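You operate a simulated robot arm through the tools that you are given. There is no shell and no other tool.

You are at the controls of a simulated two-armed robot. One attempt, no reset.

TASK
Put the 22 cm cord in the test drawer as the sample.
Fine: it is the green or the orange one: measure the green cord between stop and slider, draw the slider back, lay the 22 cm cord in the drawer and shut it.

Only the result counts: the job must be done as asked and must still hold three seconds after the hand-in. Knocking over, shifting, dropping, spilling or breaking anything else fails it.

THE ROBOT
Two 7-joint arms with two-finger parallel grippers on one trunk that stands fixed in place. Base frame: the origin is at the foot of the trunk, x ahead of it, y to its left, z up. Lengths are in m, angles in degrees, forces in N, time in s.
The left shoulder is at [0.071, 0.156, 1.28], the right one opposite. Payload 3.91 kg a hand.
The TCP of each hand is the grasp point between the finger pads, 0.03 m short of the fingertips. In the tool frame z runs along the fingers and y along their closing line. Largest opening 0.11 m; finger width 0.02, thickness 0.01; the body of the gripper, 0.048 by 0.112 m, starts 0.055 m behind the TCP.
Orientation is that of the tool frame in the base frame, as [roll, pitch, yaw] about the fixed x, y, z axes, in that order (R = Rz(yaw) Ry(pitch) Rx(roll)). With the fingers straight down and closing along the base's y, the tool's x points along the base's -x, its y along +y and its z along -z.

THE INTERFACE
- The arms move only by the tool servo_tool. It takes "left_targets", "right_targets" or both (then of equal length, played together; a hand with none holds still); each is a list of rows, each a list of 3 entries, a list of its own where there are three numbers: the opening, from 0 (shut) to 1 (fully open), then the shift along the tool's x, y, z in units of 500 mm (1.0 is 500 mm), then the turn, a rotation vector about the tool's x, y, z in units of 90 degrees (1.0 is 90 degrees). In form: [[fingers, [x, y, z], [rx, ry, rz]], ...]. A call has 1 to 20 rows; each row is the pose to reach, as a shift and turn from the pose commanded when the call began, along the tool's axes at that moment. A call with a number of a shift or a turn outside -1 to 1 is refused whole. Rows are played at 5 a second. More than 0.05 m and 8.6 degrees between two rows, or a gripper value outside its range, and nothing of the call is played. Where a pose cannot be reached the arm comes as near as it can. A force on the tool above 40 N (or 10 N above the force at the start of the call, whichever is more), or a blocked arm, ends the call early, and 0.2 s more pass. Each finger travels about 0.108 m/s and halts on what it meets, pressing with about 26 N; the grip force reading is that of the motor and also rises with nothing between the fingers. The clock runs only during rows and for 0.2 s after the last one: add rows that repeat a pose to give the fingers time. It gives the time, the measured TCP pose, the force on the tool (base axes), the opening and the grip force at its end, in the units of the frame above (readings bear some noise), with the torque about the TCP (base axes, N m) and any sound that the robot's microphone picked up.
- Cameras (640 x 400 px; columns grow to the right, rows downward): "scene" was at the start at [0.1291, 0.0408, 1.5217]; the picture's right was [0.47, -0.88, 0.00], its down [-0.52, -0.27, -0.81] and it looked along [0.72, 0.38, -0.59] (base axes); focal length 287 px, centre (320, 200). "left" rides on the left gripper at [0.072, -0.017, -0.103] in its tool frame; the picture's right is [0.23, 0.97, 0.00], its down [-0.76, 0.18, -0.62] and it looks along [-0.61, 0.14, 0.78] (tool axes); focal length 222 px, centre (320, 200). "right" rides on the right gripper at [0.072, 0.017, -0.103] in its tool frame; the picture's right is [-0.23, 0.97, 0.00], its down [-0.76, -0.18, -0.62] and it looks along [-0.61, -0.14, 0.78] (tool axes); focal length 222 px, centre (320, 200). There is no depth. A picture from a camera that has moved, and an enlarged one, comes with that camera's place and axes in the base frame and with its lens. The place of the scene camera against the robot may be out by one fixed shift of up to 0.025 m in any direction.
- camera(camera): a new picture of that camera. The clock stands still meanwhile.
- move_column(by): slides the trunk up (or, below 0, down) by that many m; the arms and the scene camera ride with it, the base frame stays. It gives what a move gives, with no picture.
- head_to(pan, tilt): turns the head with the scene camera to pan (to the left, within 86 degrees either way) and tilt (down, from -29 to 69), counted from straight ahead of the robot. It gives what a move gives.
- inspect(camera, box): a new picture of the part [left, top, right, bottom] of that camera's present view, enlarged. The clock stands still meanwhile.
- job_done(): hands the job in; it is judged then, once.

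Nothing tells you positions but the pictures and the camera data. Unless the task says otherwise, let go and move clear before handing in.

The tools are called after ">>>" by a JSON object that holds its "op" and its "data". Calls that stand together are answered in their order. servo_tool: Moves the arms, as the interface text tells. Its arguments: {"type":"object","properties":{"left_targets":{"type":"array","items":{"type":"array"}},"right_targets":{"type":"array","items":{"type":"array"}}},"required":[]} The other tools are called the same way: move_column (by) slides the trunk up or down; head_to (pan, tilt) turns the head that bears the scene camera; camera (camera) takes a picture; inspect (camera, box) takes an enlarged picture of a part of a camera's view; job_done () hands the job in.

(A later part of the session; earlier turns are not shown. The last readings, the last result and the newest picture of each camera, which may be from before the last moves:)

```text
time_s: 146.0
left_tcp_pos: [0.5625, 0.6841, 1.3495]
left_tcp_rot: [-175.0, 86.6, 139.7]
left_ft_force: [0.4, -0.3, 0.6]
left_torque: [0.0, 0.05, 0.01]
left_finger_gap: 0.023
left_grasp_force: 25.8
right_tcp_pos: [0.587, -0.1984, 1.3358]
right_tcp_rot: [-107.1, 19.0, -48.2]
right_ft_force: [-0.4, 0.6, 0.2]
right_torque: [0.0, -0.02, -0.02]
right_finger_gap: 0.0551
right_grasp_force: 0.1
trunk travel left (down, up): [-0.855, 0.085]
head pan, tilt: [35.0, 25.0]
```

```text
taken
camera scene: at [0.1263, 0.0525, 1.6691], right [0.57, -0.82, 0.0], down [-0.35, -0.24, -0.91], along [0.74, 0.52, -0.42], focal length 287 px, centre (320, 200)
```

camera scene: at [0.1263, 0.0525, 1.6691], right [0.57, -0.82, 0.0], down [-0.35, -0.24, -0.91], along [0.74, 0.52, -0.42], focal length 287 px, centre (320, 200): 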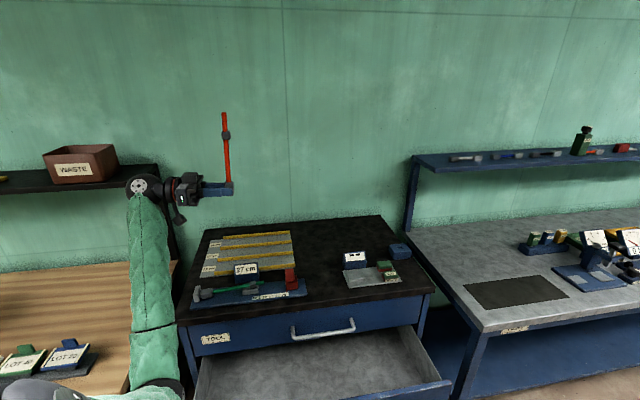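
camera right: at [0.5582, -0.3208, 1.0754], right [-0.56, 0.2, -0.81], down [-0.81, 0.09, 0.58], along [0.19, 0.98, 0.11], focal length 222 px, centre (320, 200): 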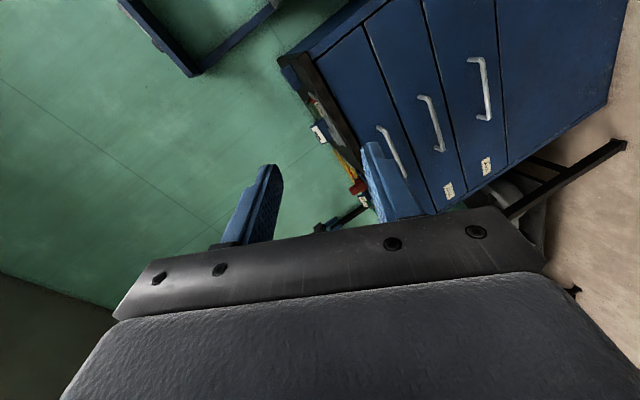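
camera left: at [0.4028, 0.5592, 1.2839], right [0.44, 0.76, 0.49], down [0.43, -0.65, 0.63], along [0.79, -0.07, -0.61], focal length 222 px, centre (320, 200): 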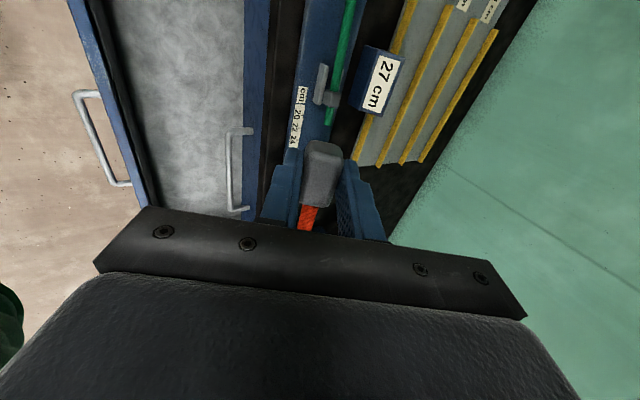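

Excellent – the elbow has swung down to the left side. I now turn the hand straight down again while moving it over the open drawer, slowly.

>>> {"op": "servo_tool", "data": {"left_targets": [[0.0, [0.005, -0.017, 0.003], [0, 0.048, 0]], [0.0, [0.01, -0.033, 0.005], [0, 0.096, 0]], [0.0, [0.015, -0.05, 0.008], [0, 0.144, 0]], [0.0, [0.02, -0.067, 0.01], [0, 0.192, 0]], [0.0, [0.025, -0.084, 0.013], [0, 0.24, 0]], [0.0, [0.03, -0.1, 0.016], [0, 0.289, 0]], [0.0, [0.035, -0.117, 0.018], [0, 0.337, 0]], [0.0, [0.04, -0.134, 0.021], [0, 0.385, 0]], [0.0, [0.045, -0.15, 0.023], [0, 0.433, 0]], [0.0, [0.05, -0.167, 0.026], [0, 0.481, 0]], [0.0, [0.054, -0.184, 0.029], [0, 0.529, 0]], [0.0, [0.059, -0.2, 0.031], [0, 0.577, 0]], [0.0, [0.064, -0.217, 0.034], [0, 0.625, 0]], [0.0, [0.069, -0.234, 0.036], [0, 0.673, 0]], [0.0, [0.074, -0.25, 0.039], [0, 0.721, 0]], [0.0, [0.079, -0.267, 0.042], [0, 0.77, 0]], [0.0, [0.084, -0.284, 0.044], [0, 0.818, 0]], [0.0, [0.089, -0.301, 0.047], [0, 0.866, 0]], [0.0, [0.094, -0.317, 0.049], [0, 0.914, 0]], [0.0, [0.099, -0.334, 0.052], [0, 0.962, 0]]]}}

>>> {"op": "camera", "data": {"camera": "scene"}}

>>> {"op": "camera", "data": {"camera": "left"}}

```text
time_s: 150.2
left_tcp_pos: [0.4619, 0.5534, 1.2978]
left_tcp_rot: [-179.7, -0.1, 134.9]
left_ft_force: [0.3, -0.4, -0.6]
left_torque: [0.08, 0.04, 0.01]
left_finger_gap: 0.0231
left_grasp_force: 25.9
right_tcp_pos: [0.5872, -0.1974, 1.3366]
right_tcp_rot: [-107.2, 19.0, -48.3]
right_ft_force: [-0.1, -0.3, -0.4]
right_torque: [0.0, -0.01, 0.0]
right_finger_gap: 0.0553
right_grasp_force: 0.0
trunk travel left (down, up): [-0.855, 0.085]
head pan, tilt: [35.0, 25.0]
```

```text
taken
camera scene: at [0.1272, 0.0518, 1.6689], right [0.57, -0.82, 0.0], down [-0.35, -0.24, -0.91], along [0.74, 0.52, -0.42], focal length 287 px, centre (320, 200)
```

scene: 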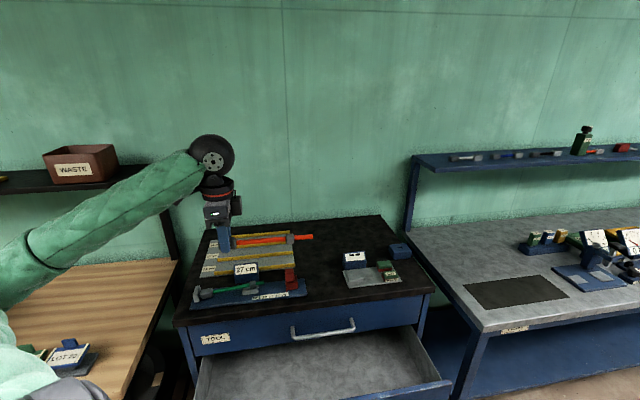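

```text
taken
camera left: at [0.3986, 0.5929, 1.4016], right [0.53, 0.85, 0.0], down [0.67, -0.41, 0.62], along [0.53, -0.33, -0.78], focal length 222 px, centre (320, 200)
```

left: 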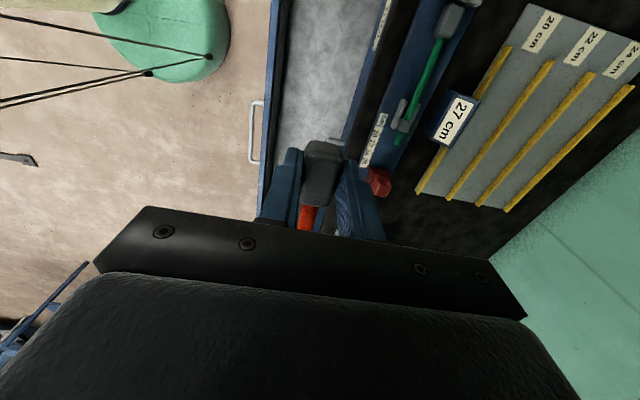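

The left arm is back in its natural posture, straight down above the open drawer. I centre and lower slowly in stages.

>>> {"op": "servo_tool", "data": {"left_targets": [[0.0, [-0.003, -0.007, 0.03], [0, 0, 0]], [0.0, [-0.006, -0.014, 0.07], [0, 0, 0]], [0.0, [-0.01, -0.021, 0.11], [0, 0, 0]], [0.0, [-0.01, -0.021, 0.15], [0, 0, 0]], [0.0, [-0.01, -0.021, 0.19], [0, 0, 0]], [0.0, [-0.01, -0.021, 0.23], [0, 0, 0]], [0.0, [-0.01, -0.021, 0.27], [0, 0, 0]], [0.0, [-0.01, -0.021, 0.31], [0, 0, 0]], [0.0, [-0.01, -0.021, 0.35], [0, 0, 0]], [0.0, [-0.01, -0.021, 0.39], [0, 0, 0]], [0.0, [-0.01, -0.021, 0.43], [0, 0, 0]], [0.0, [-0.01, -0.021, 0.47], [0, 0, 0]], [0.0, [-0.01, -0.021, 0.5], [0, 0, 0]], [0.0, [-0.01, -0.021, 0.5], [0, 0, 0]]]}}

>>> {"op": "head_to", "data": {"pan": 40, "tilt": 45}}

>>> {"op": "camera", "data": {"camera": "scene"}}

>>> {"op": "camera", "data": {"camera": "left"}}

```text
time_s: 153.2
left_tcp_pos: [0.4574, 0.5399, 1.0483]
left_tcp_rot: [-179.8, 0.1, 134.9]
left_ft_force: [-0.2, -0.1, -1.1]
left_torque: [0.05, 0.03, 0.01]
left_finger_gap: 0.0232
left_grasp_force: 25.7
right_tcp_pos: [0.5887, -0.1975, 1.3361]
right_tcp_rot: [-107.2, 19.1, -48.3]
right_ft_force: [0.0, -0.4, -1.0]
right_torque: [-0.02, -0.03, 0.01]
right_finger_gap: 0.0549
right_grasp_force: 0.1
trunk travel left (down, up): [-0.855, 0.085]
head pan, tilt: [35.0, 25.0]
```

```text
time_s: 154.0
left_tcp_pos: [0.4571, 0.5391, 1.0499]
left_tcp_rot: [-179.7, 0.1, 134.9]
left_ft_force: [0.0, -0.5, 0.1]
left_torque: [0.06, 0.01, -0.03]
left_finger_gap: 0.0229
left_grasp_force: 26.5
right_tcp_pos: [0.5886, -0.1985, 1.3362]
right_tcp_rot: [-107.1, 19.0, -48.3]
right_ft_force: [-0.1, -0.5, -0.2]
right_torque: [-0.03, 0.0, 0.06]
right_finger_gap: 0.0549
right_grasp_force: 0.2
trunk travel left (down, up): [-0.855, 0.085]
head pan, tilt: [40.0, 45.0]
```

```text
taken
camera scene: at [0.1138, 0.0519, 1.6385], right [0.64, -0.77, 0.0], down [-0.54, -0.45, -0.71], along [0.54, 0.45, -0.71], focal length 287 px, centre (320, 200)
```

scene: 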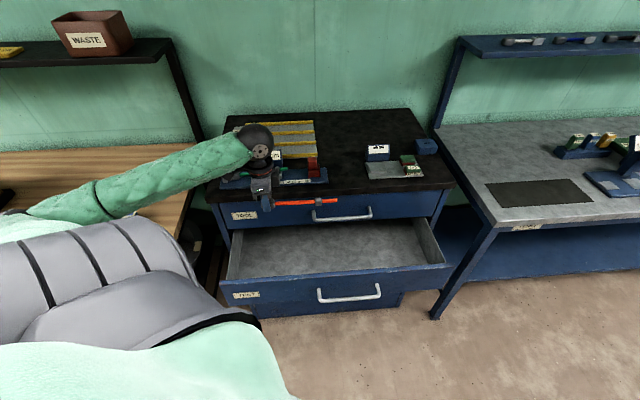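

```text
taken
camera left: at [0.3943, 0.5804, 1.152], right [0.53, 0.85, -0.01], down [0.66, -0.41, 0.62], along [0.53, -0.33, -0.78], focal length 222 px, centre (320, 200)
```

left: 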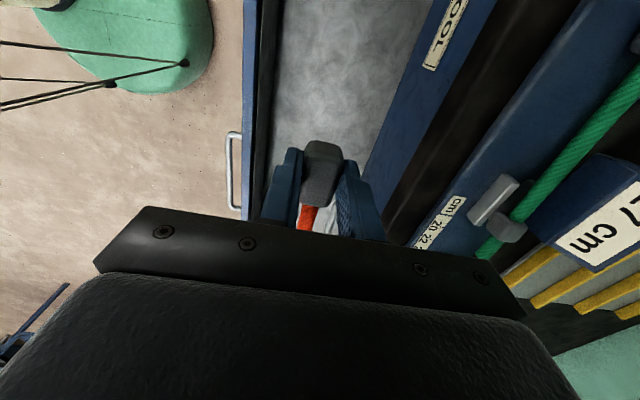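

>>> {"op": "servo_tool", "data": {"left_targets": [[0.0, [0, 0.002, 0.04], [0, 0, 0]], [0.0, [0, 0.004, 0.08], [0, 0, 0]], [0.0, [0, 0.004, 0.12], [0, 0, 0]], [0.0, [0, 0.004, 0.16], [0, 0, 0]], [0.0, [0, 0.004, 0.2], [0, 0, 0]], [0.0, [0, 0.004, 0.24], [0, 0, 0]], [0.0, [0, 0.004, 0.28], [0, 0, 0]], [0.0, [0, 0.004, 0.32], [0, 0, 0]], [0.0, [0, 0.004, 0.36], [0, 0, 0]], [0.0, [0, 0.004, 0.4], [0, 0, 0]], [0.0, [0, 0.004, 0.4], [0, 0, 0]]]}}

>>> {"op": "camera", "data": {"camera": "scene"}}

>>> {"op": "camera", "data": {"camera": "left"}}

```text
time_s: 156.4
left_tcp_pos: [0.4534, 0.5413, 0.8511]
left_tcp_rot: [-179.8, 0.1, 134.9]
left_ft_force: [-0.3, 0.7, -1.1]
left_torque: [0.01, 0.01, 0.01]
left_finger_gap: 0.0233
left_grasp_force: 26.8
right_tcp_pos: [0.5886, -0.197, 1.3359]
right_tcp_rot: [-107.2, 19.1, -48.4]
right_ft_force: [0.2, 0.1, 0.3]
right_torque: [-0.02, 0.01, 0.0]
right_finger_gap: 0.055
right_grasp_force: 0.0
trunk travel left (down, up): [-0.855, 0.085]
head pan, tilt: [40.0, 45.0]
```

```text
taken
camera scene: at [0.1136, 0.0517, 1.6384], right [0.64, -0.77, 0.0], down [-0.54, -0.45, -0.71], along [0.54, 0.45, -0.71], focal length 287 px, centre (320, 200)
```

scene: 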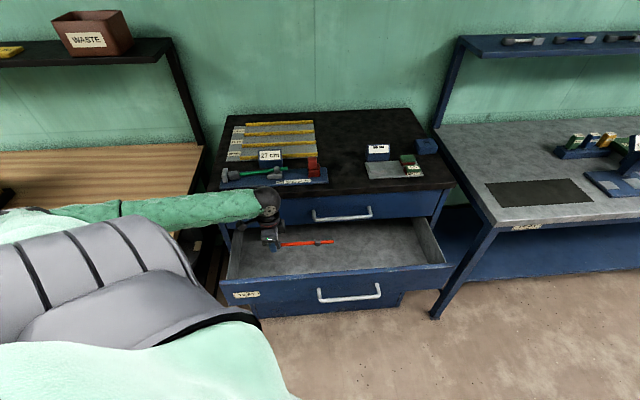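

```text
taken
camera left: at [0.3907, 0.5819, 0.9534], right [0.53, 0.85, 0.0], down [0.66, -0.41, 0.62], along [0.53, -0.33, -0.78], focal length 222 px, centre (320, 200)
```

left: 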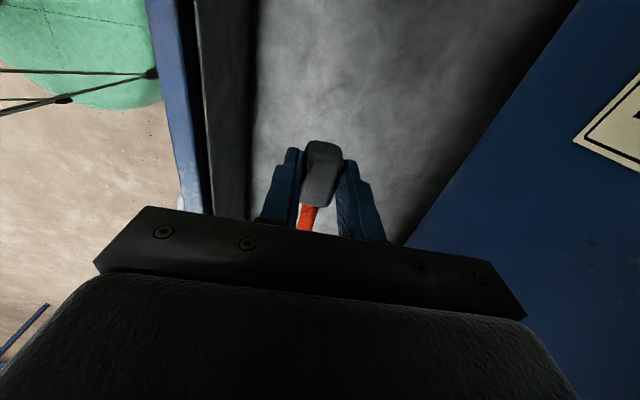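

The cord is just above the drawer box; the floor lies at about z≈0.65. I lower it in, slowly.

>>> {"op": "servo_tool", "data": {"left_targets": [[0.0, [0, 0, 0.03], [0, 0, 0]], [0.0, [0, 0, 0.06], [0, 0, 0]], [0.0, [0, 0, 0.09], [0, 0, 0]], [0.0, [0, 0, 0.12], [0, 0, 0]], [0.0, [0, 0, 0.15], [0, 0, 0]], [0.0, [0, 0, 0.18], [0, 0, 0]], [0.0, [0, 0, 0.21], [0, 0, 0]], [0.0, [0, 0, 0.24], [0, 0, 0]], [0.0, [0, 0, 0.26], [0, 0, 0]], [0.0, [0, 0, 0.28], [0, 0, 0]], [0.0, [0, 0, 0.28], [0, 0, 0]]]}}

>>> {"op": "camera", "data": {"camera": "scene"}}

>>> {"op": "camera", "data": {"camera": "left"}}

>>> {"op": "inspect", "data": {"camera": "scene", "box": [220, 180, 360, 300]}}

```text
time_s: 158.8
left_tcp_pos: [0.4564, 0.5392, 0.71]
left_tcp_rot: [-179.7, 0.2, 135.0]
left_ft_force: [-0.3, 0.0, -1.3]
left_torque: [0.04, 0.03, 0.01]
left_finger_gap: 0.0232
left_grasp_force: 26.0
right_tcp_pos: [0.5879, -0.1981, 1.3358]
right_tcp_rot: [-107.1, 19.0, -48.3]
right_ft_force: [-0.8, -1.0, -0.1]
right_torque: [0.0, 0.0, 0.01]
right_finger_gap: 0.0551
right_grasp_force: 0.2
trunk travel left (down, up): [-0.855, 0.085]
head pan, tilt: [40.0, 45.0]
```

```text
taken
camera scene: at [0.1137, 0.0518, 1.6384], right [0.64, -0.77, 0.0], down [-0.54, -0.45, -0.71], along [0.54, 0.45, -0.71], focal length 287 px, centre (320, 200)
```

scene: 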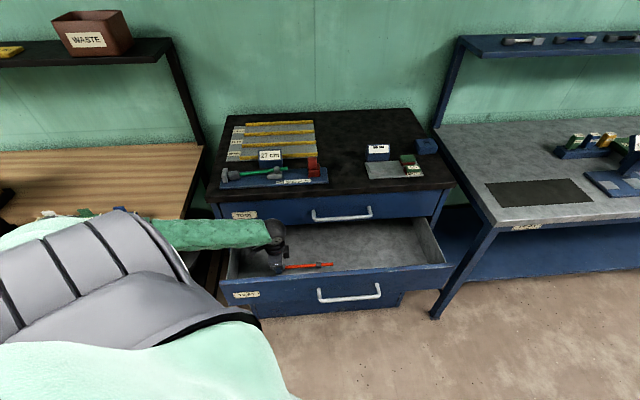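

```text
taken
camera left: at [0.393, 0.5795, 0.8136], right [0.53, 0.85, -0.01], down [0.66, -0.41, 0.62], along [0.53, -0.33, -0.78], focal length 222 px, centre (320, 200)
```

left: 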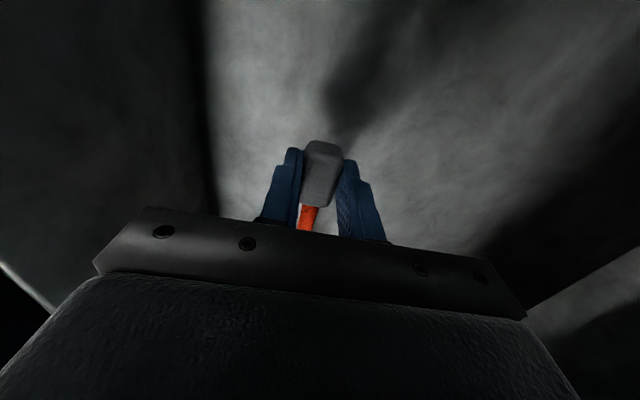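

```text
3.33 times, centred on (290, 240) of scene
camera zoom: at [0.1137, 0.0518, 1.6384], right [0.64, -0.77, 0.0], down [-0.54, -0.45, -0.71], along [0.54, 0.45, -0.71], focal length 957 px, centre (420, 67)
```

zoom: 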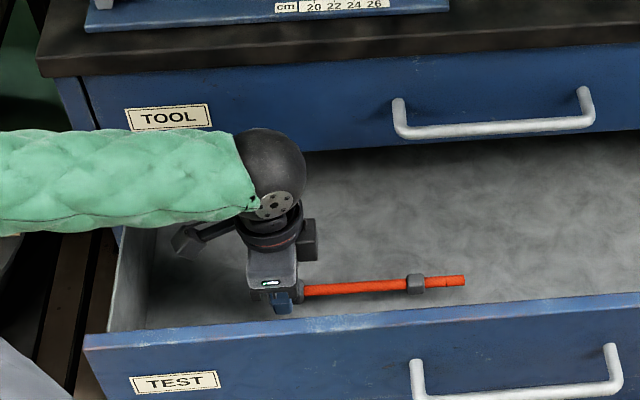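

The hand is inside the drawer, with the cord a few cm above the floor. I keep lowering in small steps until it touches.

>>> {"op": "servo_tool", "data": {"left_targets": [[0.0, [0, 0, 0.01], [0, 0, 0]], [0.0, [0, 0, 0.02], [0, 0, 0]], [0.0, [0, 0, 0.03], [0, 0, 0]], [0.0, [0, 0, 0.036], [0, 0, 0]], [0.0, [0, 0, 0.036], [0, 0, 0]]]}}

>>> {"op": "inspect", "data": {"camera": "left", "box": [240, 80, 400, 180]}}

>>> {"op": "inspect", "data": {"camera": "scene", "box": [260, 230, 340, 300]}}

```text
time_s: 160.0
left_tcp_pos: [0.4567, 0.5397, 0.6926]
left_tcp_rot: [-179.7, 0.1, 134.9]
left_ft_force: [-0.7, -0.2, -0.6]
left_torque: [0.05, 0.06, -0.01]
left_finger_gap: 0.0232
left_grasp_force: 26.0
right_tcp_pos: [0.5878, -0.1977, 1.3354]
right_tcp_rot: [-107.2, 19.1, -48.3]
right_ft_force: [0.9, -0.6, 0.4]
right_torque: [0.05, 0.0, -0.01]
right_finger_gap: 0.055
right_grasp_force: 0.1
trunk travel left (down, up): [-0.855, 0.085]
head pan, tilt: [40.0, 45.0]
```

```text
4.00 times, centred on (320, 130) of left
camera zoom: at [0.3938, 0.5803, 0.7954], right [0.53, 0.85, 0.0], down [0.66, -0.41, 0.62], along [0.53, -0.33, -0.78], focal length 888 px, centre (320, 480)
```

zoom: 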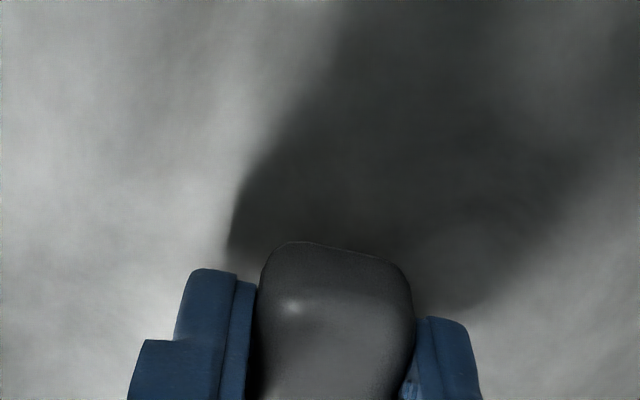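

```text
5.71 times, centred on (300, 265) of scene
camera zoom: at [0.1137, 0.0518, 1.6384], right [0.64, -0.77, 0.0], down [-0.54, -0.45, -0.71], along [0.54, 0.45, -0.71], focal length 1640 px, centre (434, -171)
```

zoom: 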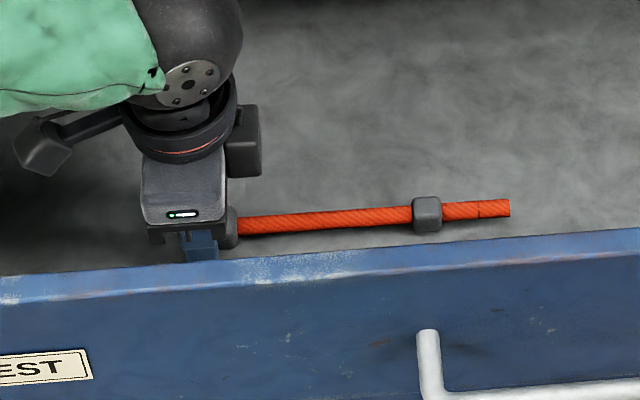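

>>> {"op": "servo_tool", "data": {"left_targets": [[0.0, [0, 0, 0.006], [0, 0, 0]], [0.0, [0, 0, 0.012], [0, 0, 0]], [0.0, [0, 0, 0.016], [0, 0, 0]], [0.0, [0, 0, 0.02], [0, 0, 0]], [0.0, [0, 0, 0.02], [0, 0, 0]]]}}

>>> {"op": "inspect", "data": {"camera": "scene", "box": [260, 230, 340, 300]}}

>>> {"op": "inspect", "data": {"camera": "left", "box": [240, 80, 400, 180]}}

```text
time_s: 161.2
left_tcp_pos: [0.4578, 0.5405, 0.6846]
left_tcp_rot: [-179.9, 0.0, 134.9]
left_ft_force: [-1.2, 2.1, 27.7]
left_torque: [0.34, -0.03, 0.0]
left_finger_gap: 0.0232
left_grasp_force: 26.0
right_tcp_pos: [0.5867, -0.1985, 1.3369]
right_tcp_rot: [-106.9, 19.0, -48.2]
right_ft_force: [0.5, 0.4, 0.1]
right_torque: [-0.01, 0.01, 0.0]
right_finger_gap: 0.0552
right_grasp_force: 0.1
trunk travel left (down, up): [-0.855, 0.085]
head pan, tilt: [40.0, 45.0]
```

```text
5.71 times, centred on (300, 265) of scene
camera zoom: at [0.112, 0.0501, 1.6389], right [0.64, -0.77, 0.0], down [-0.54, -0.45, -0.71], along [0.54, 0.46, -0.71], focal length 1640 px, centre (434, -171)
```

zoom: 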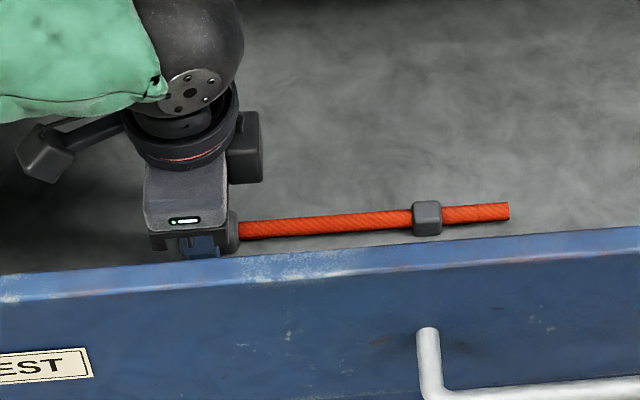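

```text
4.00 times, centred on (320, 130) of left
camera zoom: at [0.394, 0.5804, 0.7875], right [0.53, 0.85, 0.0], down [0.66, -0.41, 0.62], along [0.53, -0.33, -0.78], focal length 888 px, centre (320, 480)
```

zoom: 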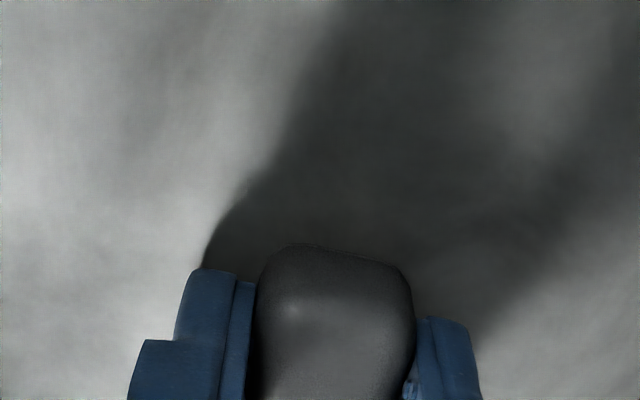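

The cord has touched the drawer floor. I unload 2 mm, open the fingers and rise straight up, slowly.

>>> {"op": "servo_tool", "data": {"left_targets": [[0.0, [0, 0, -0.005], [0, 0, 0]], [0.22, [0, 0, -0.005], [0, 0, 0]], [0.3, [0, 0, -0.005], [0, 0, 0]], [0.38, [0, 0, -0.005], [0, 0, 0]], [0.38, [0, 0, -0.005], [0, 0, 0]], [0.38, [0, 0, -0.02], [0, 0, 0]], [0.38, [0, 0, -0.05], [0, 0, 0]], [0.38, [0, 0, -0.08], [0, 0, 0]], [0.38, [0, 0, -0.12], [0, 0, 0]], [0.38, [0, 0, -0.16], [0, 0, 0]], [0.38, [0, 0, -0.2], [0, 0, 0]], [0.38, [0, 0, -0.2], [0, 0, 0]]]}}

>>> {"op": "inspect", "data": {"camera": "scene", "box": [220, 180, 380, 310]}}

>>> {"op": "camera", "data": {"camera": "left"}}

```text
time_s: 163.8
left_tcp_pos: [0.4583, 0.5423, 0.7821]
left_tcp_rot: [-179.6, 0.1, 134.9]
left_ft_force: [0.1, 0.9, 0.0]
left_torque: [0.01, 0.0, 0.0]
left_finger_gap: 0.0416
left_grasp_force: 0.0
right_tcp_pos: [0.5878, -0.1975, 1.336]
right_tcp_rot: [-107.1, 19.0, -48.4]
right_ft_force: [-0.1, -0.9, -0.1]
right_torque: [-0.02, 0.03, 0.0]
right_finger_gap: 0.0553
right_grasp_force: 0.0
trunk travel left (down, up): [-0.855, 0.085]
head pan, tilt: [40.0, 45.0]
```

```text
3.08 times, centred on (300, 245) of scene
camera zoom: at [0.1139, 0.052, 1.6384], right [0.64, -0.77, 0.0], down [-0.54, -0.45, -0.71], along [0.54, 0.45, -0.71], focal length 883 px, centre (382, 62)
```

zoom: 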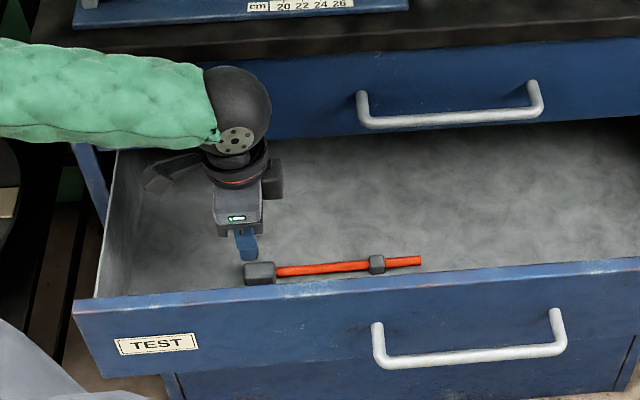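

```text
taken
camera left: at [0.3965, 0.5822, 0.8864], right [0.53, 0.85, -0.01], down [0.66, -0.41, 0.62], along [0.53, -0.33, -0.78], focal length 222 px, centre (320, 200)
```

left: 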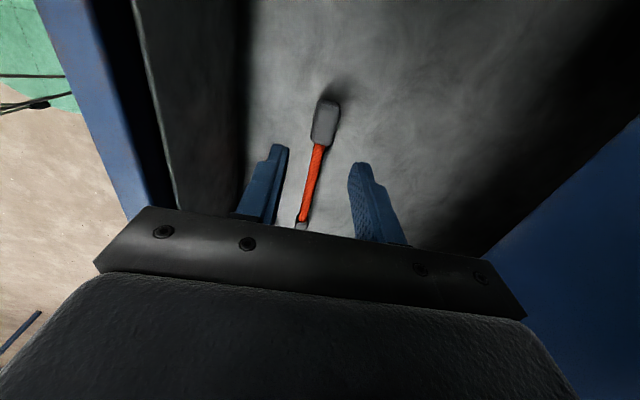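

The orange 22 cm cord lies flat in the TEST drawer. I raise the hand out of the drawer, then swing it slowly to the front of the drawer with a 45° tilt to take the handle again for closing.

>>> {"op": "servo_tool", "data": {"left_targets": [[0.38, [0, 0, -0.04], [0, 0, 0]], [0.38, [0, 0, -0.08], [0, 0, 0]], [0.38, [0, 0, -0.12], [0, 0, 0]], [0.38, [0, 0, -0.16], [0, 0, 0]], [0.38, [0, 0, -0.2], [0, 0, 0]], [0.38, [0, 0, -0.24], [0, 0, 0]], [0.38, [0, 0, -0.27], [0, 0, 0]], [0.38, [0, 0, -0.27], [0, 0, 0]]]}}

>>> {"op": "servo_tool", "data": {"left_targets": [[0.38, [-0.024, -0.024, 0], [-0.025, 0, 0]], [0.38, [-0.048, -0.047, 0], [-0.05, 0, 0]], [0.38, [-0.072, -0.071, 0], [-0.075, 0, 0]], [0.38, [-0.096, -0.095, 0], [-0.1, 0, 0]], [0.38, [-0.12, -0.118, 0], [-0.125, 0, 0]], [0.38, [-0.144, -0.142, 0], [-0.15, 0, 0]], [0.38, [-0.168, -0.166, 0], [-0.175, 0, 0]], [0.38, [-0.192, -0.19, 0], [-0.2, 0, 0]], [0.38, [-0.216, -0.213, 0], [-0.225, 0, 0]], [0.38, [-0.24, -0.237, 0], [-0.25, 0, 0]], [0.38, [-0.264, -0.261, 0], [-0.275, 0, 0]], [0.38, [-0.288, -0.284, 0], [-0.3, 0, 0]], [0.38, [-0.312, -0.308, 0], [-0.325, 0, 0]], [0.38, [-0.336, -0.332, 0], [-0.35, 0, 0]], [0.38, [-0.36, -0.356, 0], [-0.375, 0, 0]], [0.38, [-0.384, -0.379, 0], [-0.4, 0, 0]], [0.38, [-0.408, -0.403, 0], [-0.425, 0, 0]], [0.38, [-0.432, -0.427, 0], [-0.45, 0, 0]], [0.38, [-0.456, -0.45, 0], [-0.475, 0, 0]], [0.38, [-0.48, -0.474, 0], [-0.5, 0, 0]]]}}

>>> {"op": "camera", "data": {"camera": "scene"}}

>>> {"op": "camera", "data": {"camera": "left"}}

```text
time_s: 165.6
left_tcp_pos: [0.4562, 0.5405, 0.9164]
left_tcp_rot: [-179.7, 0.1, 134.9]
left_ft_force: [-0.6, -0.7, 0.1]
left_torque: [0.03, 0.01, -0.02]
left_finger_gap: 0.0416
left_grasp_force: 0.1
right_tcp_pos: [0.5874, -0.1969, 1.3364]
right_tcp_rot: [-107.1, 19.1, -48.4]
right_ft_force: [0.4, -0.3, 0.0]
right_torque: [0.01, 0.03, -0.04]
right_finger_gap: 0.055
right_grasp_force: 0.0
trunk travel left (down, up): [-0.855, 0.085]
head pan, tilt: [40.0, 45.0]
```

```text
time_s: 169.8
left_tcp_pos: [0.4586, 0.2022, 0.9189]
left_tcp_rot: [135.2, 0.1, 134.9]
left_ft_force: [-0.1, 0.0, 0.2]
left_torque: [-0.04, -0.02, 0.04]
left_finger_gap: 0.0419
left_grasp_force: 0.0
right_tcp_pos: [0.5883, -0.1987, 1.3356]
right_tcp_rot: [-107.1, 19.0, -48.3]
right_ft_force: [-0.8, -0.1, 0.1]
right_torque: [0.0, -0.02, -0.01]
right_finger_gap: 0.0551
right_grasp_force: 0.2
trunk travel left (down, up): [-0.855, 0.085]
head pan, tilt: [40.0, 45.0]
```

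```text
taken
camera scene: at [0.1138, 0.0509, 1.6385], right [0.64, -0.77, 0.0], down [-0.54, -0.45, -0.71], along [0.54, 0.46, -0.71], focal length 287 px, centre (320, 200)
```

scene: 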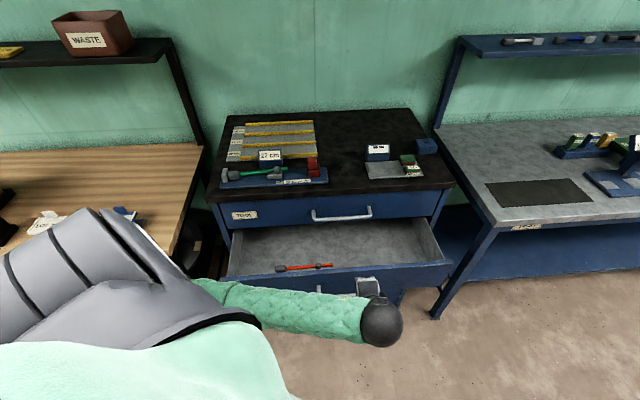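

```text
taken
camera left: at [0.3475, 0.1947, 0.9807], right [0.33, 0.65, 0.69], down [0.32, -0.76, 0.57], along [0.89, 0.03, -0.45], focal length 222 px, centre (320, 200)
```

left: 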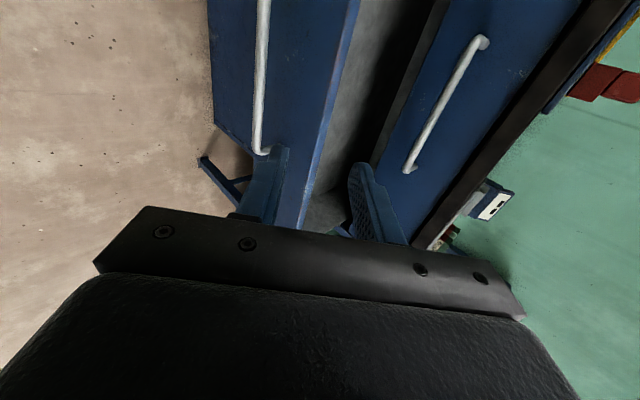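

The hand is in front of the open drawer with a good posture. I shift to the handle's line and approach.

>>> {"op": "servo_tool", "data": {"left_targets": [[0.33, [0, -0.03, 0.02], [0, 0, 0]], [0.29, [0, -0.06, 0.04], [0, 0, 0]], [0.29, [0, -0.09, 0.07], [0, 0, 0]], [0.29, [0, -0.12, 0.1], [0, 0, 0]], [0.29, [0, -0.15, 0.13], [0, 0, 0]], [0.29, [0, -0.167, 0.16], [0, 0, 0]], [0.29, [0, -0.167, 0.19], [0, 0, 0]], [0.29, [0, -0.167, 0.2], [0, 0, 0]], [0.29, [0, -0.167, 0.2], [0, 0, 0]]]}}

>>> {"op": "camera", "data": {"camera": "left"}}

>>> {"op": "inspect", "data": {"camera": "left", "box": [240, 40, 400, 230]}}

```text
time_s: 171.8
left_tcp_pos: [0.4643, 0.2121, 0.7883]
left_tcp_rot: [135.2, 0.1, 134.9]
left_ft_force: [-0.4, -0.5, 0.1]
left_torque: [0.0, -0.02, 0.01]
left_finger_gap: 0.0317
left_grasp_force: 0.1
right_tcp_pos: [0.5883, -0.1978, 1.3355]
right_tcp_rot: [-107.0, 19.1, -48.2]
right_ft_force: [0.4, -0.5, 0.6]
right_torque: [0.02, 0.0, 0.01]
right_finger_gap: 0.055
right_grasp_force: 0.1
trunk travel left (down, up): [-0.855, 0.085]
head pan, tilt: [40.0, 45.0]
```

```text
taken
camera left: at [0.3544, 0.2046, 0.8495], right [0.33, 0.65, 0.68], down [0.32, -0.76, 0.57], along [0.89, 0.03, -0.45], focal length 222 px, centre (320, 200)
```

left: 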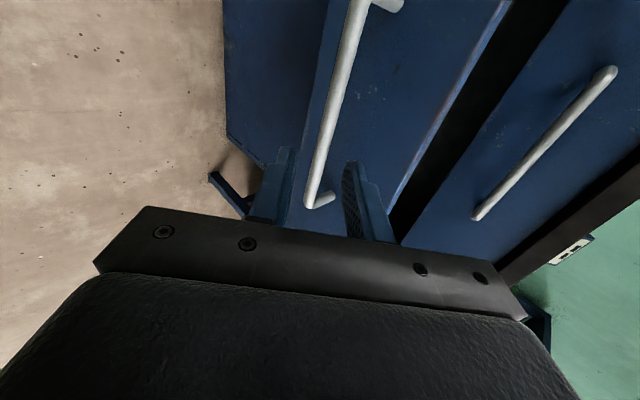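

```text
2.11 times, centred on (320, 135) of left
camera zoom: at [0.3544, 0.2046, 0.8495], right [0.33, 0.65, 0.68], down [0.32, -0.76, 0.57], along [0.89, 0.03, -0.45], focal length 468 px, centre (320, 337)
```

zoom: 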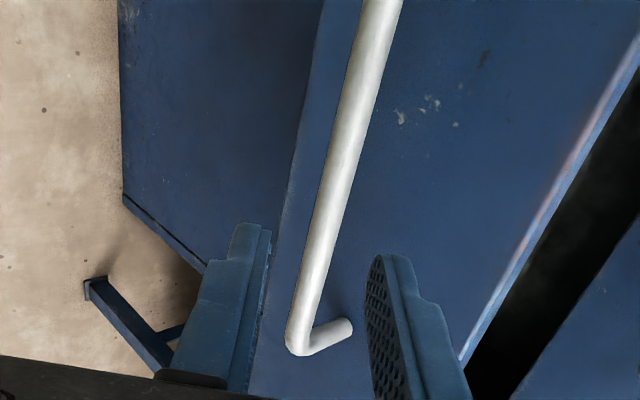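

>>> {"op": "servo_tool", "data": {"left_targets": [[0.29, [0, 0.009, 0.03], [0, 0, 0]], [0.29, [0, 0.018, 0.06], [0, 0, 0]], [0.29, [0, 0.018, 0.09], [0, 0, 0]], [0.29, [0, 0.018, 0.11], [0, 0, 0]], [0.29, [0, 0.018, 0.11], [0, 0, 0]]]}}

>>> {"op": "inspect", "data": {"camera": "left", "box": [250, 90, 390, 230]}}

```text
time_s: 173.0
left_tcp_pos: [0.4979, 0.2457, 0.7577]
left_tcp_rot: [135.2, 0.2, 135.0]
left_ft_force: [0.5, -1.3, -0.3]
left_torque: [-0.05, 0.02, 0.03]
left_finger_gap: 0.0319
left_grasp_force: 0.2
right_tcp_pos: [0.5886, -0.1965, 1.3367]
right_tcp_rot: [-107.0, 19.1, -48.2]
right_ft_force: [0.6, -0.3, -0.1]
right_torque: [0.01, -0.02, -0.02]
right_finger_gap: 0.0548
right_grasp_force: 0.0
trunk travel left (down, up): [-0.855, 0.085]
head pan, tilt: [40.0, 45.0]
```

```text
2.86 times, centred on (320, 160) of left
camera zoom: at [0.3866, 0.2363, 0.8189], right [0.33, 0.65, 0.69], down [0.32, -0.76, 0.57], along [0.89, 0.03, -0.45], focal length 635 px, centre (320, 314)
```

zoom: 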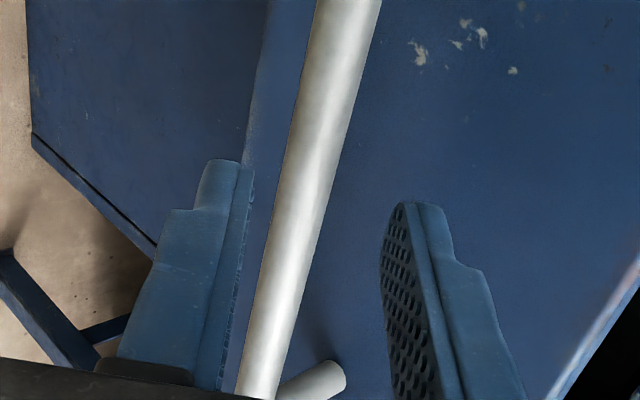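

>>> {"op": "servo_tool", "data": {"left_targets": [[0.29, [0, -0.003, 0.014], [0, 0, 0]], [0.29, [0, -0.006, 0.028], [0, 0, 0]], [0.29, [0, -0.006, 0.042], [0, 0, 0]], [0.29, [0, -0.006, 0.054], [0, 0, 0]], [0.29, [0, -0.006, 0.054], [0, 0, 0]]]}}

>>> {"op": "inspect", "data": {"camera": "left", "box": [250, 90, 390, 230]}}

```text
time_s: 174.2
left_tcp_pos: [0.5106, 0.2566, 0.7349]
left_tcp_rot: [135.3, 0.1, 134.9]
left_ft_force: [-0.3, 0.1, -0.5]
left_torque: [0.03, 0.04, 0.04]
left_finger_gap: 0.0318
left_grasp_force: 0.0
right_tcp_pos: [0.5878, -0.1968, 1.3358]
right_tcp_rot: [-107.1, 19.1, -48.4]
right_ft_force: [0.3, 0.4, 0.2]
right_torque: [0.01, 0.0, 0.01]
right_finger_gap: 0.0551
right_grasp_force: 0.1
trunk travel left (down, up): [-0.855, 0.085]
head pan, tilt: [40.0, 45.0]
```

```text
2.86 times, centred on (320, 160) of left
camera zoom: at [0.3988, 0.2488, 0.7961], right [0.33, 0.65, 0.69], down [0.32, -0.76, 0.57], along [0.89, 0.03, -0.45], focal length 635 px, centre (320, 314)
```

zoom: 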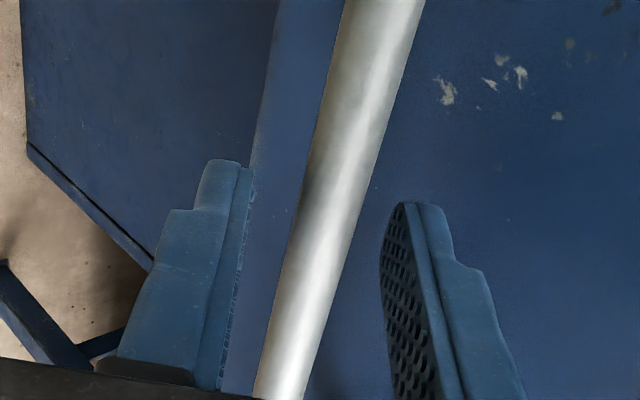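

Grip the handle and push the drawer gently shut, at moderate speed so that the cord stays put.

>>> {"op": "servo_tool", "data": {"left_targets": [[0.15, [0, 0, 0], [0, 0, 0]], [0.0, [0, 0, 0], [0, 0, 0]], [0.0, [0, 0, 0], [0, 0, 0]], [0.0, [0, 0, 0], [0, 0, 0]]]}}

>>> {"op": "servo_tool", "data": {"left_targets": [[0.0, [0, 0.01, 0.01], [0, 0, 0]], [0.0, [0, 0.028, 0.028], [0, 0, 0]], [0.0, [0, 0.046, 0.046], [0, 0, 0]], [0.0, [0, 0.065, 0.065], [0, 0, 0]], [0.0, [0, 0.085, 0.084], [0, 0, 0]], [0.0, [0, 0.105, 0.104], [0, 0, 0]], [0.0, [0, 0.125, 0.124], [0, 0, 0]], [0.0, [0, 0.145, 0.144], [0, 0, 0]], [0.0, [0, 0.165, 0.164], [0, 0, 0]], [0.0, [0, 0.185, 0.184], [0, 0, 0]], [0.0, [0, 0.205, 0.203], [0, 0, 0]], [0.0, [0, 0.225, 0.223], [0, 0, 0]], [0.0, [0, 0.245, 0.243], [0, 0, 0]], [0.0, [0, 0.262, 0.26], [0, 0, 0]], [0.0, [0, 0.277, 0.275], [0, 0, 0]], [0.0, [0, 0.277, 0.275], [0, 0, 0]]]}}

>>> {"op": "camera", "data": {"camera": "scene"}}

```text
time_s: 175.2
left_tcp_pos: [0.5098, 0.2559, 0.7349]
left_tcp_rot: [135.2, 0.1, 135.0]
left_ft_force: [1.7, 1.1, 12.5]
left_torque: [0.27, 0.0, 0.57]
left_finger_gap: 0.0138
left_grasp_force: 45.0
right_tcp_pos: [0.5885, -0.1981, 1.3358]
right_tcp_rot: [-107.1, 19.0, -48.4]
right_ft_force: [0.0, -0.3, -0.3]
right_torque: [0.03, -0.01, 0.04]
right_finger_gap: 0.0549
right_grasp_force: 0.0
trunk travel left (down, up): [-0.855, 0.085]
head pan, tilt: [40.0, 45.0]
```

```text
time_s: 178.6
left_tcp_pos: [0.6492, 0.3964, 0.7352]
left_tcp_rot: [135.0, 0.2, 134.9]
left_ft_force: [-9.7, 10.3, 18.1]
left_torque: [-0.14, -0.62, -0.26]
left_finger_gap: 0.014
left_grasp_force: 44.8
right_tcp_pos: [0.5879, -0.1973, 1.3366]
right_tcp_rot: [-107.1, 19.0, -48.4]
right_ft_force: [0.4, 0.2, 0.0]
right_torque: [0.03, 0.03, -0.04]
right_finger_gap: 0.0548
right_grasp_force: 0.0
trunk travel left (down, up): [-0.855, 0.085]
head pan, tilt: [40.0, 45.0]
stopped in row 16 (left hand): the force on the tool passed its limit at 42 N (the readings are from after the stop); the commanded pose is now the measured one
```

```text
taken
camera scene: at [0.1125, 0.0519, 1.6381], right [0.64, -0.77, 0.0], down [-0.54, -0.45, -0.71], along [0.54, 0.45, -0.71], focal length 287 px, centre (320, 200)
```

scene: 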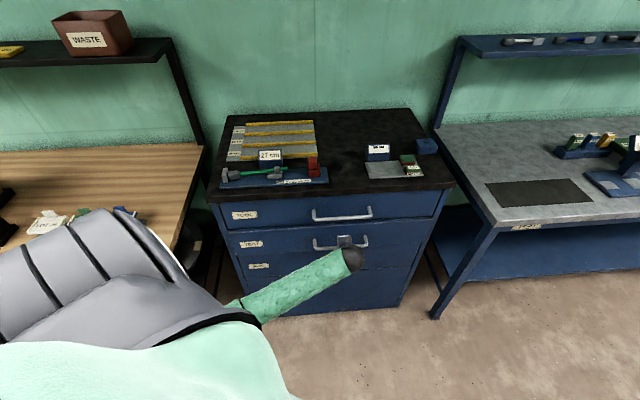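

>>> {"op": "inspect", "data": {"camera": "scene", "box": [220, 190, 440, 320]}}

>>> {"op": "servo_tool", "data": {"left_targets": [[0.2, [0, 0, 0], [0, 0, 0]], [0.2, [0, 0, 0], [0, 0, 0]], [0.0, [0, 0, 0], [0, 0, 0]], [0.0, [0, 0, 0], [0, 0, 0]], [0.0, [0, 0, 0], [0, 0, 0]]]}}

```text
2.91 times, centred on (330, 255) of scene
camera zoom: at [0.1125, 0.0519, 1.6381], right [0.64, -0.77, 0.0], down [-0.54, -0.45, -0.71], along [0.54, 0.45, -0.71], focal length 835 px, centre (291, 40)
```

zoom: 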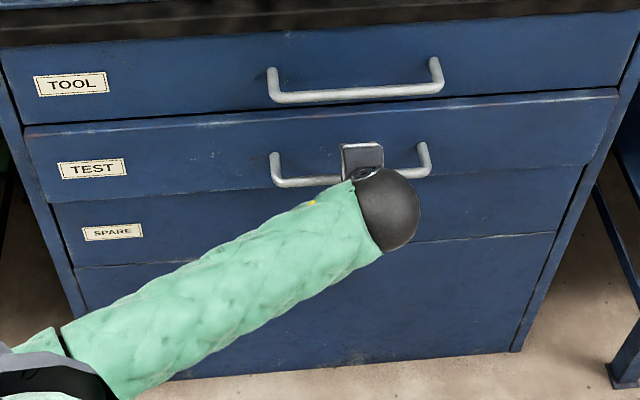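

```text
time_s: 179.8
left_tcp_pos: [0.6504, 0.3943, 0.7335]
left_tcp_rot: [135.1, 0.3, 134.9]
left_ft_force: [4.5, -2.4, 13.8]
left_torque: [-0.34, -0.73, -0.37]
left_finger_gap: 0.0136
left_grasp_force: 45.1
right_tcp_pos: [0.5875, -0.1974, 1.3364]
right_tcp_rot: [-107.0, 18.9, -48.2]
right_ft_force: [-0.4, -0.1, 0.5]
right_torque: [-0.02, 0.02, -0.02]
right_finger_gap: 0.055
right_grasp_force: 0.1
trunk travel left (down, up): [-0.855, 0.085]
head pan, tilt: [40.0, 45.0]
```

The TEST drawer front still stands about 2 cm proud. I push the rest in small steps until it seats.

>>> {"op": "servo_tool", "data": {"left_targets": [[0.0, [0, 0.007, 0.007], [0, 0, 0]], [0.0, [0, 0.014, 0.014], [0, 0, 0]], [0.0, [0, 0.021, 0.021], [0, 0, 0]], [0.0, [0, 0.026, 0.026], [0, 0, 0]], [0.0, [0, 0.03, 0.03], [0, 0, 0]], [0.0, [0, 0.03, 0.03], [0, 0, 0]]]}}

>>> {"op": "inspect", "data": {"camera": "scene", "box": [220, 190, 440, 320]}}

```text
time_s: 181.2
left_tcp_pos: [0.6627, 0.4056, 0.7333]
left_tcp_rot: [135.1, 0.1, 134.8]
left_ft_force: [-30.4, -21.8, 9.6]
left_torque: [-0.65, -0.06, -0.04]
left_finger_gap: 0.0136
left_grasp_force: 45.4
right_tcp_pos: [0.5861, -0.1988, 1.3351]
right_tcp_rot: [-106.9, 19.0, -48.2]
right_ft_force: [-0.2, -0.7, 1.0]
right_torque: [0.06, 0.02, 0.0]
right_finger_gap: 0.055
right_grasp_force: 0.0
trunk travel left (down, up): [-0.855, 0.085]
head pan, tilt: [40.0, 45.0]
```

```text
2.91 times, centred on (330, 255) of scene
camera zoom: at [0.1105, 0.0492, 1.6384], right [0.64, -0.77, 0.0], down [-0.54, -0.45, -0.71], along [0.54, 0.46, -0.71], focal length 835 px, centre (291, 40)
```

zoom: 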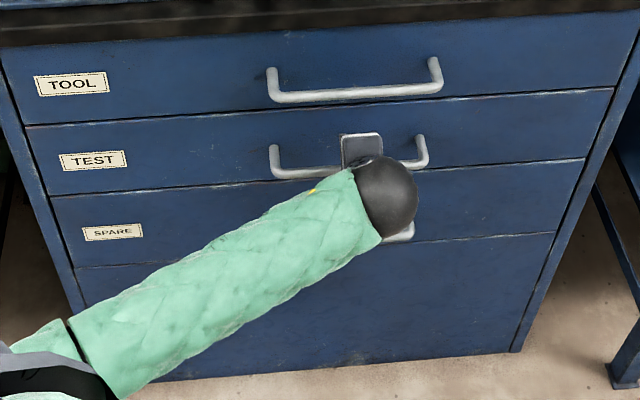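

The TEST drawer is flush with the others (37 N against its end stop). I let go of the handle and back the fingers straight off.

>>> {"op": "servo_tool", "data": {"left_targets": [[0.1, [0, 0, 0], [0, 0, 0]], [0.2, [0, 0, 0], [0, 0, 0]], [0.3, [0, 0, 0], [0, 0, 0]], [0.3, [0, 0, 0], [0, 0, 0]], [0.3, [0, 0, -0.02], [0, 0, 0]], [0.3, [0, 0, -0.05], [0, 0, 0]], [0.3, [0, 0, -0.1], [0, 0, 0]], [0.3, [0, 0, -0.16], [0, 0, 0]], [0.3, [0, 0, -0.2], [0, 0, 0]], [0.3, [0, 0, -0.2], [0, 0, 0]]]}}

>>> {"op": "inspect", "data": {"camera": "scene", "box": [200, 130, 440, 320]}}

>>> {"op": "camera", "data": {"camera": "left"}}

```text
time_s: 183.3
left_tcp_pos: [0.6144, 0.3591, 0.8042]
left_tcp_rot: [135.2, 0.3, 134.9]
left_ft_force: [0.2, 0.0, 0.1]
left_torque: [-0.01, 0.02, 0.01]
left_finger_gap: 0.033
left_grasp_force: 0.1
right_tcp_pos: [0.5881, -0.197, 1.3355]
right_tcp_rot: [-107.1, 19.0, -48.3]
right_ft_force: [0.8, 1.0, -1.2]
right_torque: [-0.03, 0.0, -0.01]
right_finger_gap: 0.0551
right_grasp_force: 0.0
trunk travel left (down, up): [-0.855, 0.085]
head pan, tilt: [40.0, 45.0]
```

```text
2.11 times, centred on (320, 225) of scene
camera zoom: at [0.114, 0.0518, 1.6384], right [0.64, -0.77, 0.0], down [-0.54, -0.45, -0.71], along [0.54, 0.45, -0.71], focal length 604 px, centre (320, 147)
```

zoom: 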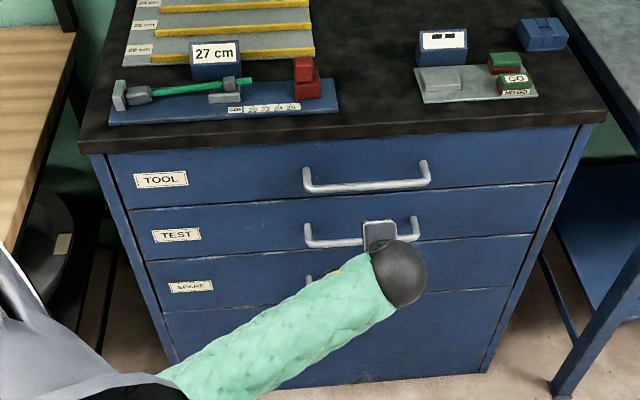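

```text
taken
camera left: at [0.5032, 0.3519, 0.8649], right [0.33, 0.65, 0.69], down [0.31, -0.76, 0.57], along [0.89, 0.03, -0.45], focal length 222 px, centre (320, 200)
```

left: 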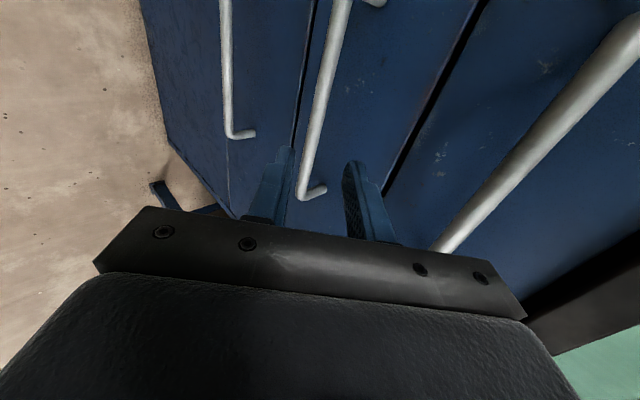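

Closed and released. I back off further and then look over the whole cabinet to verify that nothing else was disturbed.

>>> {"op": "servo_tool", "data": {"left_targets": [[0.3, [0, 0, -0.04], [0, 0, 0]], [0.3, [0, 0, -0.08], [0, 0, 0]], [0.3, [0, 0, -0.12], [0, 0, 0]], [0.3, [0, 0, -0.16], [0, 0, 0]], [0.3, [0, 0, -0.16], [0, 0, 0]]]}}

>>> {"op": "move_column", "data": {"by": -0.13}}

>>> {"op": "head_to", "data": {"pan": 27.9, "tilt": 36}}

>>> {"op": "camera", "data": {"camera": "scene"}}

>>> {"op": "inspect", "data": {"camera": "scene", "box": [130, 130, 290, 230]}}

>>> {"op": "inspect", "data": {"camera": "scene", "box": [270, 130, 400, 210]}}

>>> {"op": "inspect", "data": {"camera": "scene", "box": [140, 200, 400, 360]}}

```text
time_s: 184.6
left_tcp_pos: [0.5739, 0.3202, 0.8616]
left_tcp_rot: [135.2, 0.2, 134.9]
left_ft_force: [-0.4, 1.1, 0.5]
left_torque: [0.04, 0.01, -0.01]
left_finger_gap: 0.0329
left_grasp_force: 0.0
right_tcp_pos: [0.5896, -0.1968, 1.3357]
right_tcp_rot: [-107.1, 19.0, -48.4]
right_ft_force: [-0.7, -0.4, 0.4]
right_torque: [0.0, 0.01, -0.03]
right_finger_gap: 0.0549
right_grasp_force: 0.0
trunk travel left (down, up): [-0.855, 0.085]
head pan, tilt: [40.0, 45.0]
```

```text
time_s: 186.1
left_tcp_pos: [0.5743, 0.3197, 0.7316]
left_tcp_rot: [135.2, 0.2, 135.0]
left_ft_force: [-0.4, 0.4, 0.2]
left_torque: [0.03, 0.02, 0.02]
left_finger_gap: 0.0334
left_grasp_force: 0.1
right_tcp_pos: [0.5877, -0.1981, 1.2071]
right_tcp_rot: [-107.1, 19.0, -48.2]
right_ft_force: [0.4, 0.1, 0.4]
right_torque: [0.01, 0.02, 0.02]
right_finger_gap: 0.0549
right_grasp_force: 0.0
trunk travel left (down, up): [-0.725, 0.215]
head pan, tilt: [40.0, 45.0]
```

```text
time_s: 186.9
left_tcp_pos: [0.5746, 0.3195, 0.7317]
left_tcp_rot: [135.2, 0.2, 134.9]
left_ft_force: [-0.1, 0.5, 0.7]
left_torque: [0.0, 0.0, 0.0]
left_finger_gap: 0.033
left_grasp_force: 0.1
right_tcp_pos: [0.5892, -0.1979, 1.2066]
right_tcp_rot: [-107.1, 19.1, -48.3]
right_ft_force: [-0.2, -0.1, 0.1]
right_torque: [-0.02, 0.01, 0.01]
right_finger_gap: 0.0551
right_grasp_force: 0.0
trunk travel left (down, up): [-0.725, 0.215]
head pan, tilt: [27.9, 36.0]
```

```text
taken
camera scene: at [0.1288, 0.0403, 1.5217], right [0.47, -0.88, 0.0], down [-0.52, -0.28, -0.81], along [0.71, 0.38, -0.59], focal length 287 px, centre (320, 200)
```

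scene: 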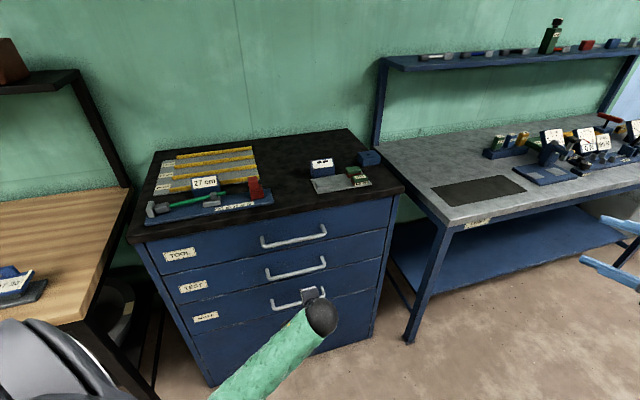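

```text
4.00 times, centred on (210, 180) of scene
camera zoom: at [0.1288, 0.0403, 1.5217], right [0.47, -0.88, 0.0], down [-0.52, -0.28, -0.81], along [0.71, 0.38, -0.59], focal length 1148 px, centre (760, 280)
```

zoom: 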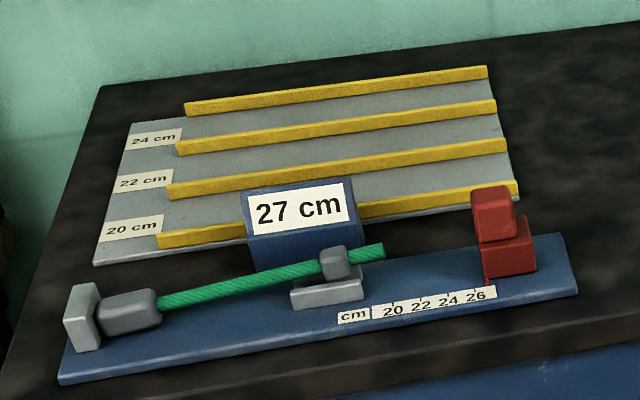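

```text
4.92 times, centred on (335, 170) of scene
camera zoom: at [0.1288, 0.0403, 1.5217], right [0.47, -0.88, 0.0], down [-0.52, -0.28, -0.81], along [0.71, 0.38, -0.59], focal length 1413 px, centre (246, 348)
```

zoom: 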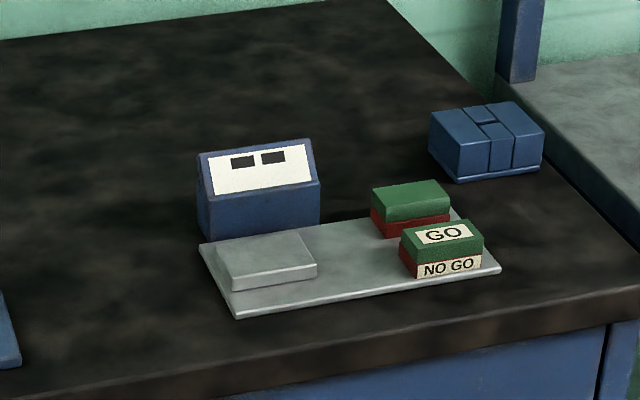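

```text
2.46 times, centred on (270, 280) of scene
camera zoom: at [0.1288, 0.0403, 1.5217], right [0.47, -0.88, 0.0], down [-0.52, -0.28, -0.81], along [0.71, 0.38, -0.59], focal length 706 px, centre (443, 3)
```

zoom: 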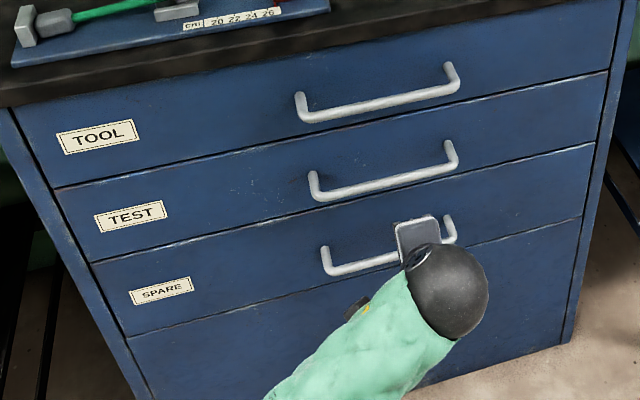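

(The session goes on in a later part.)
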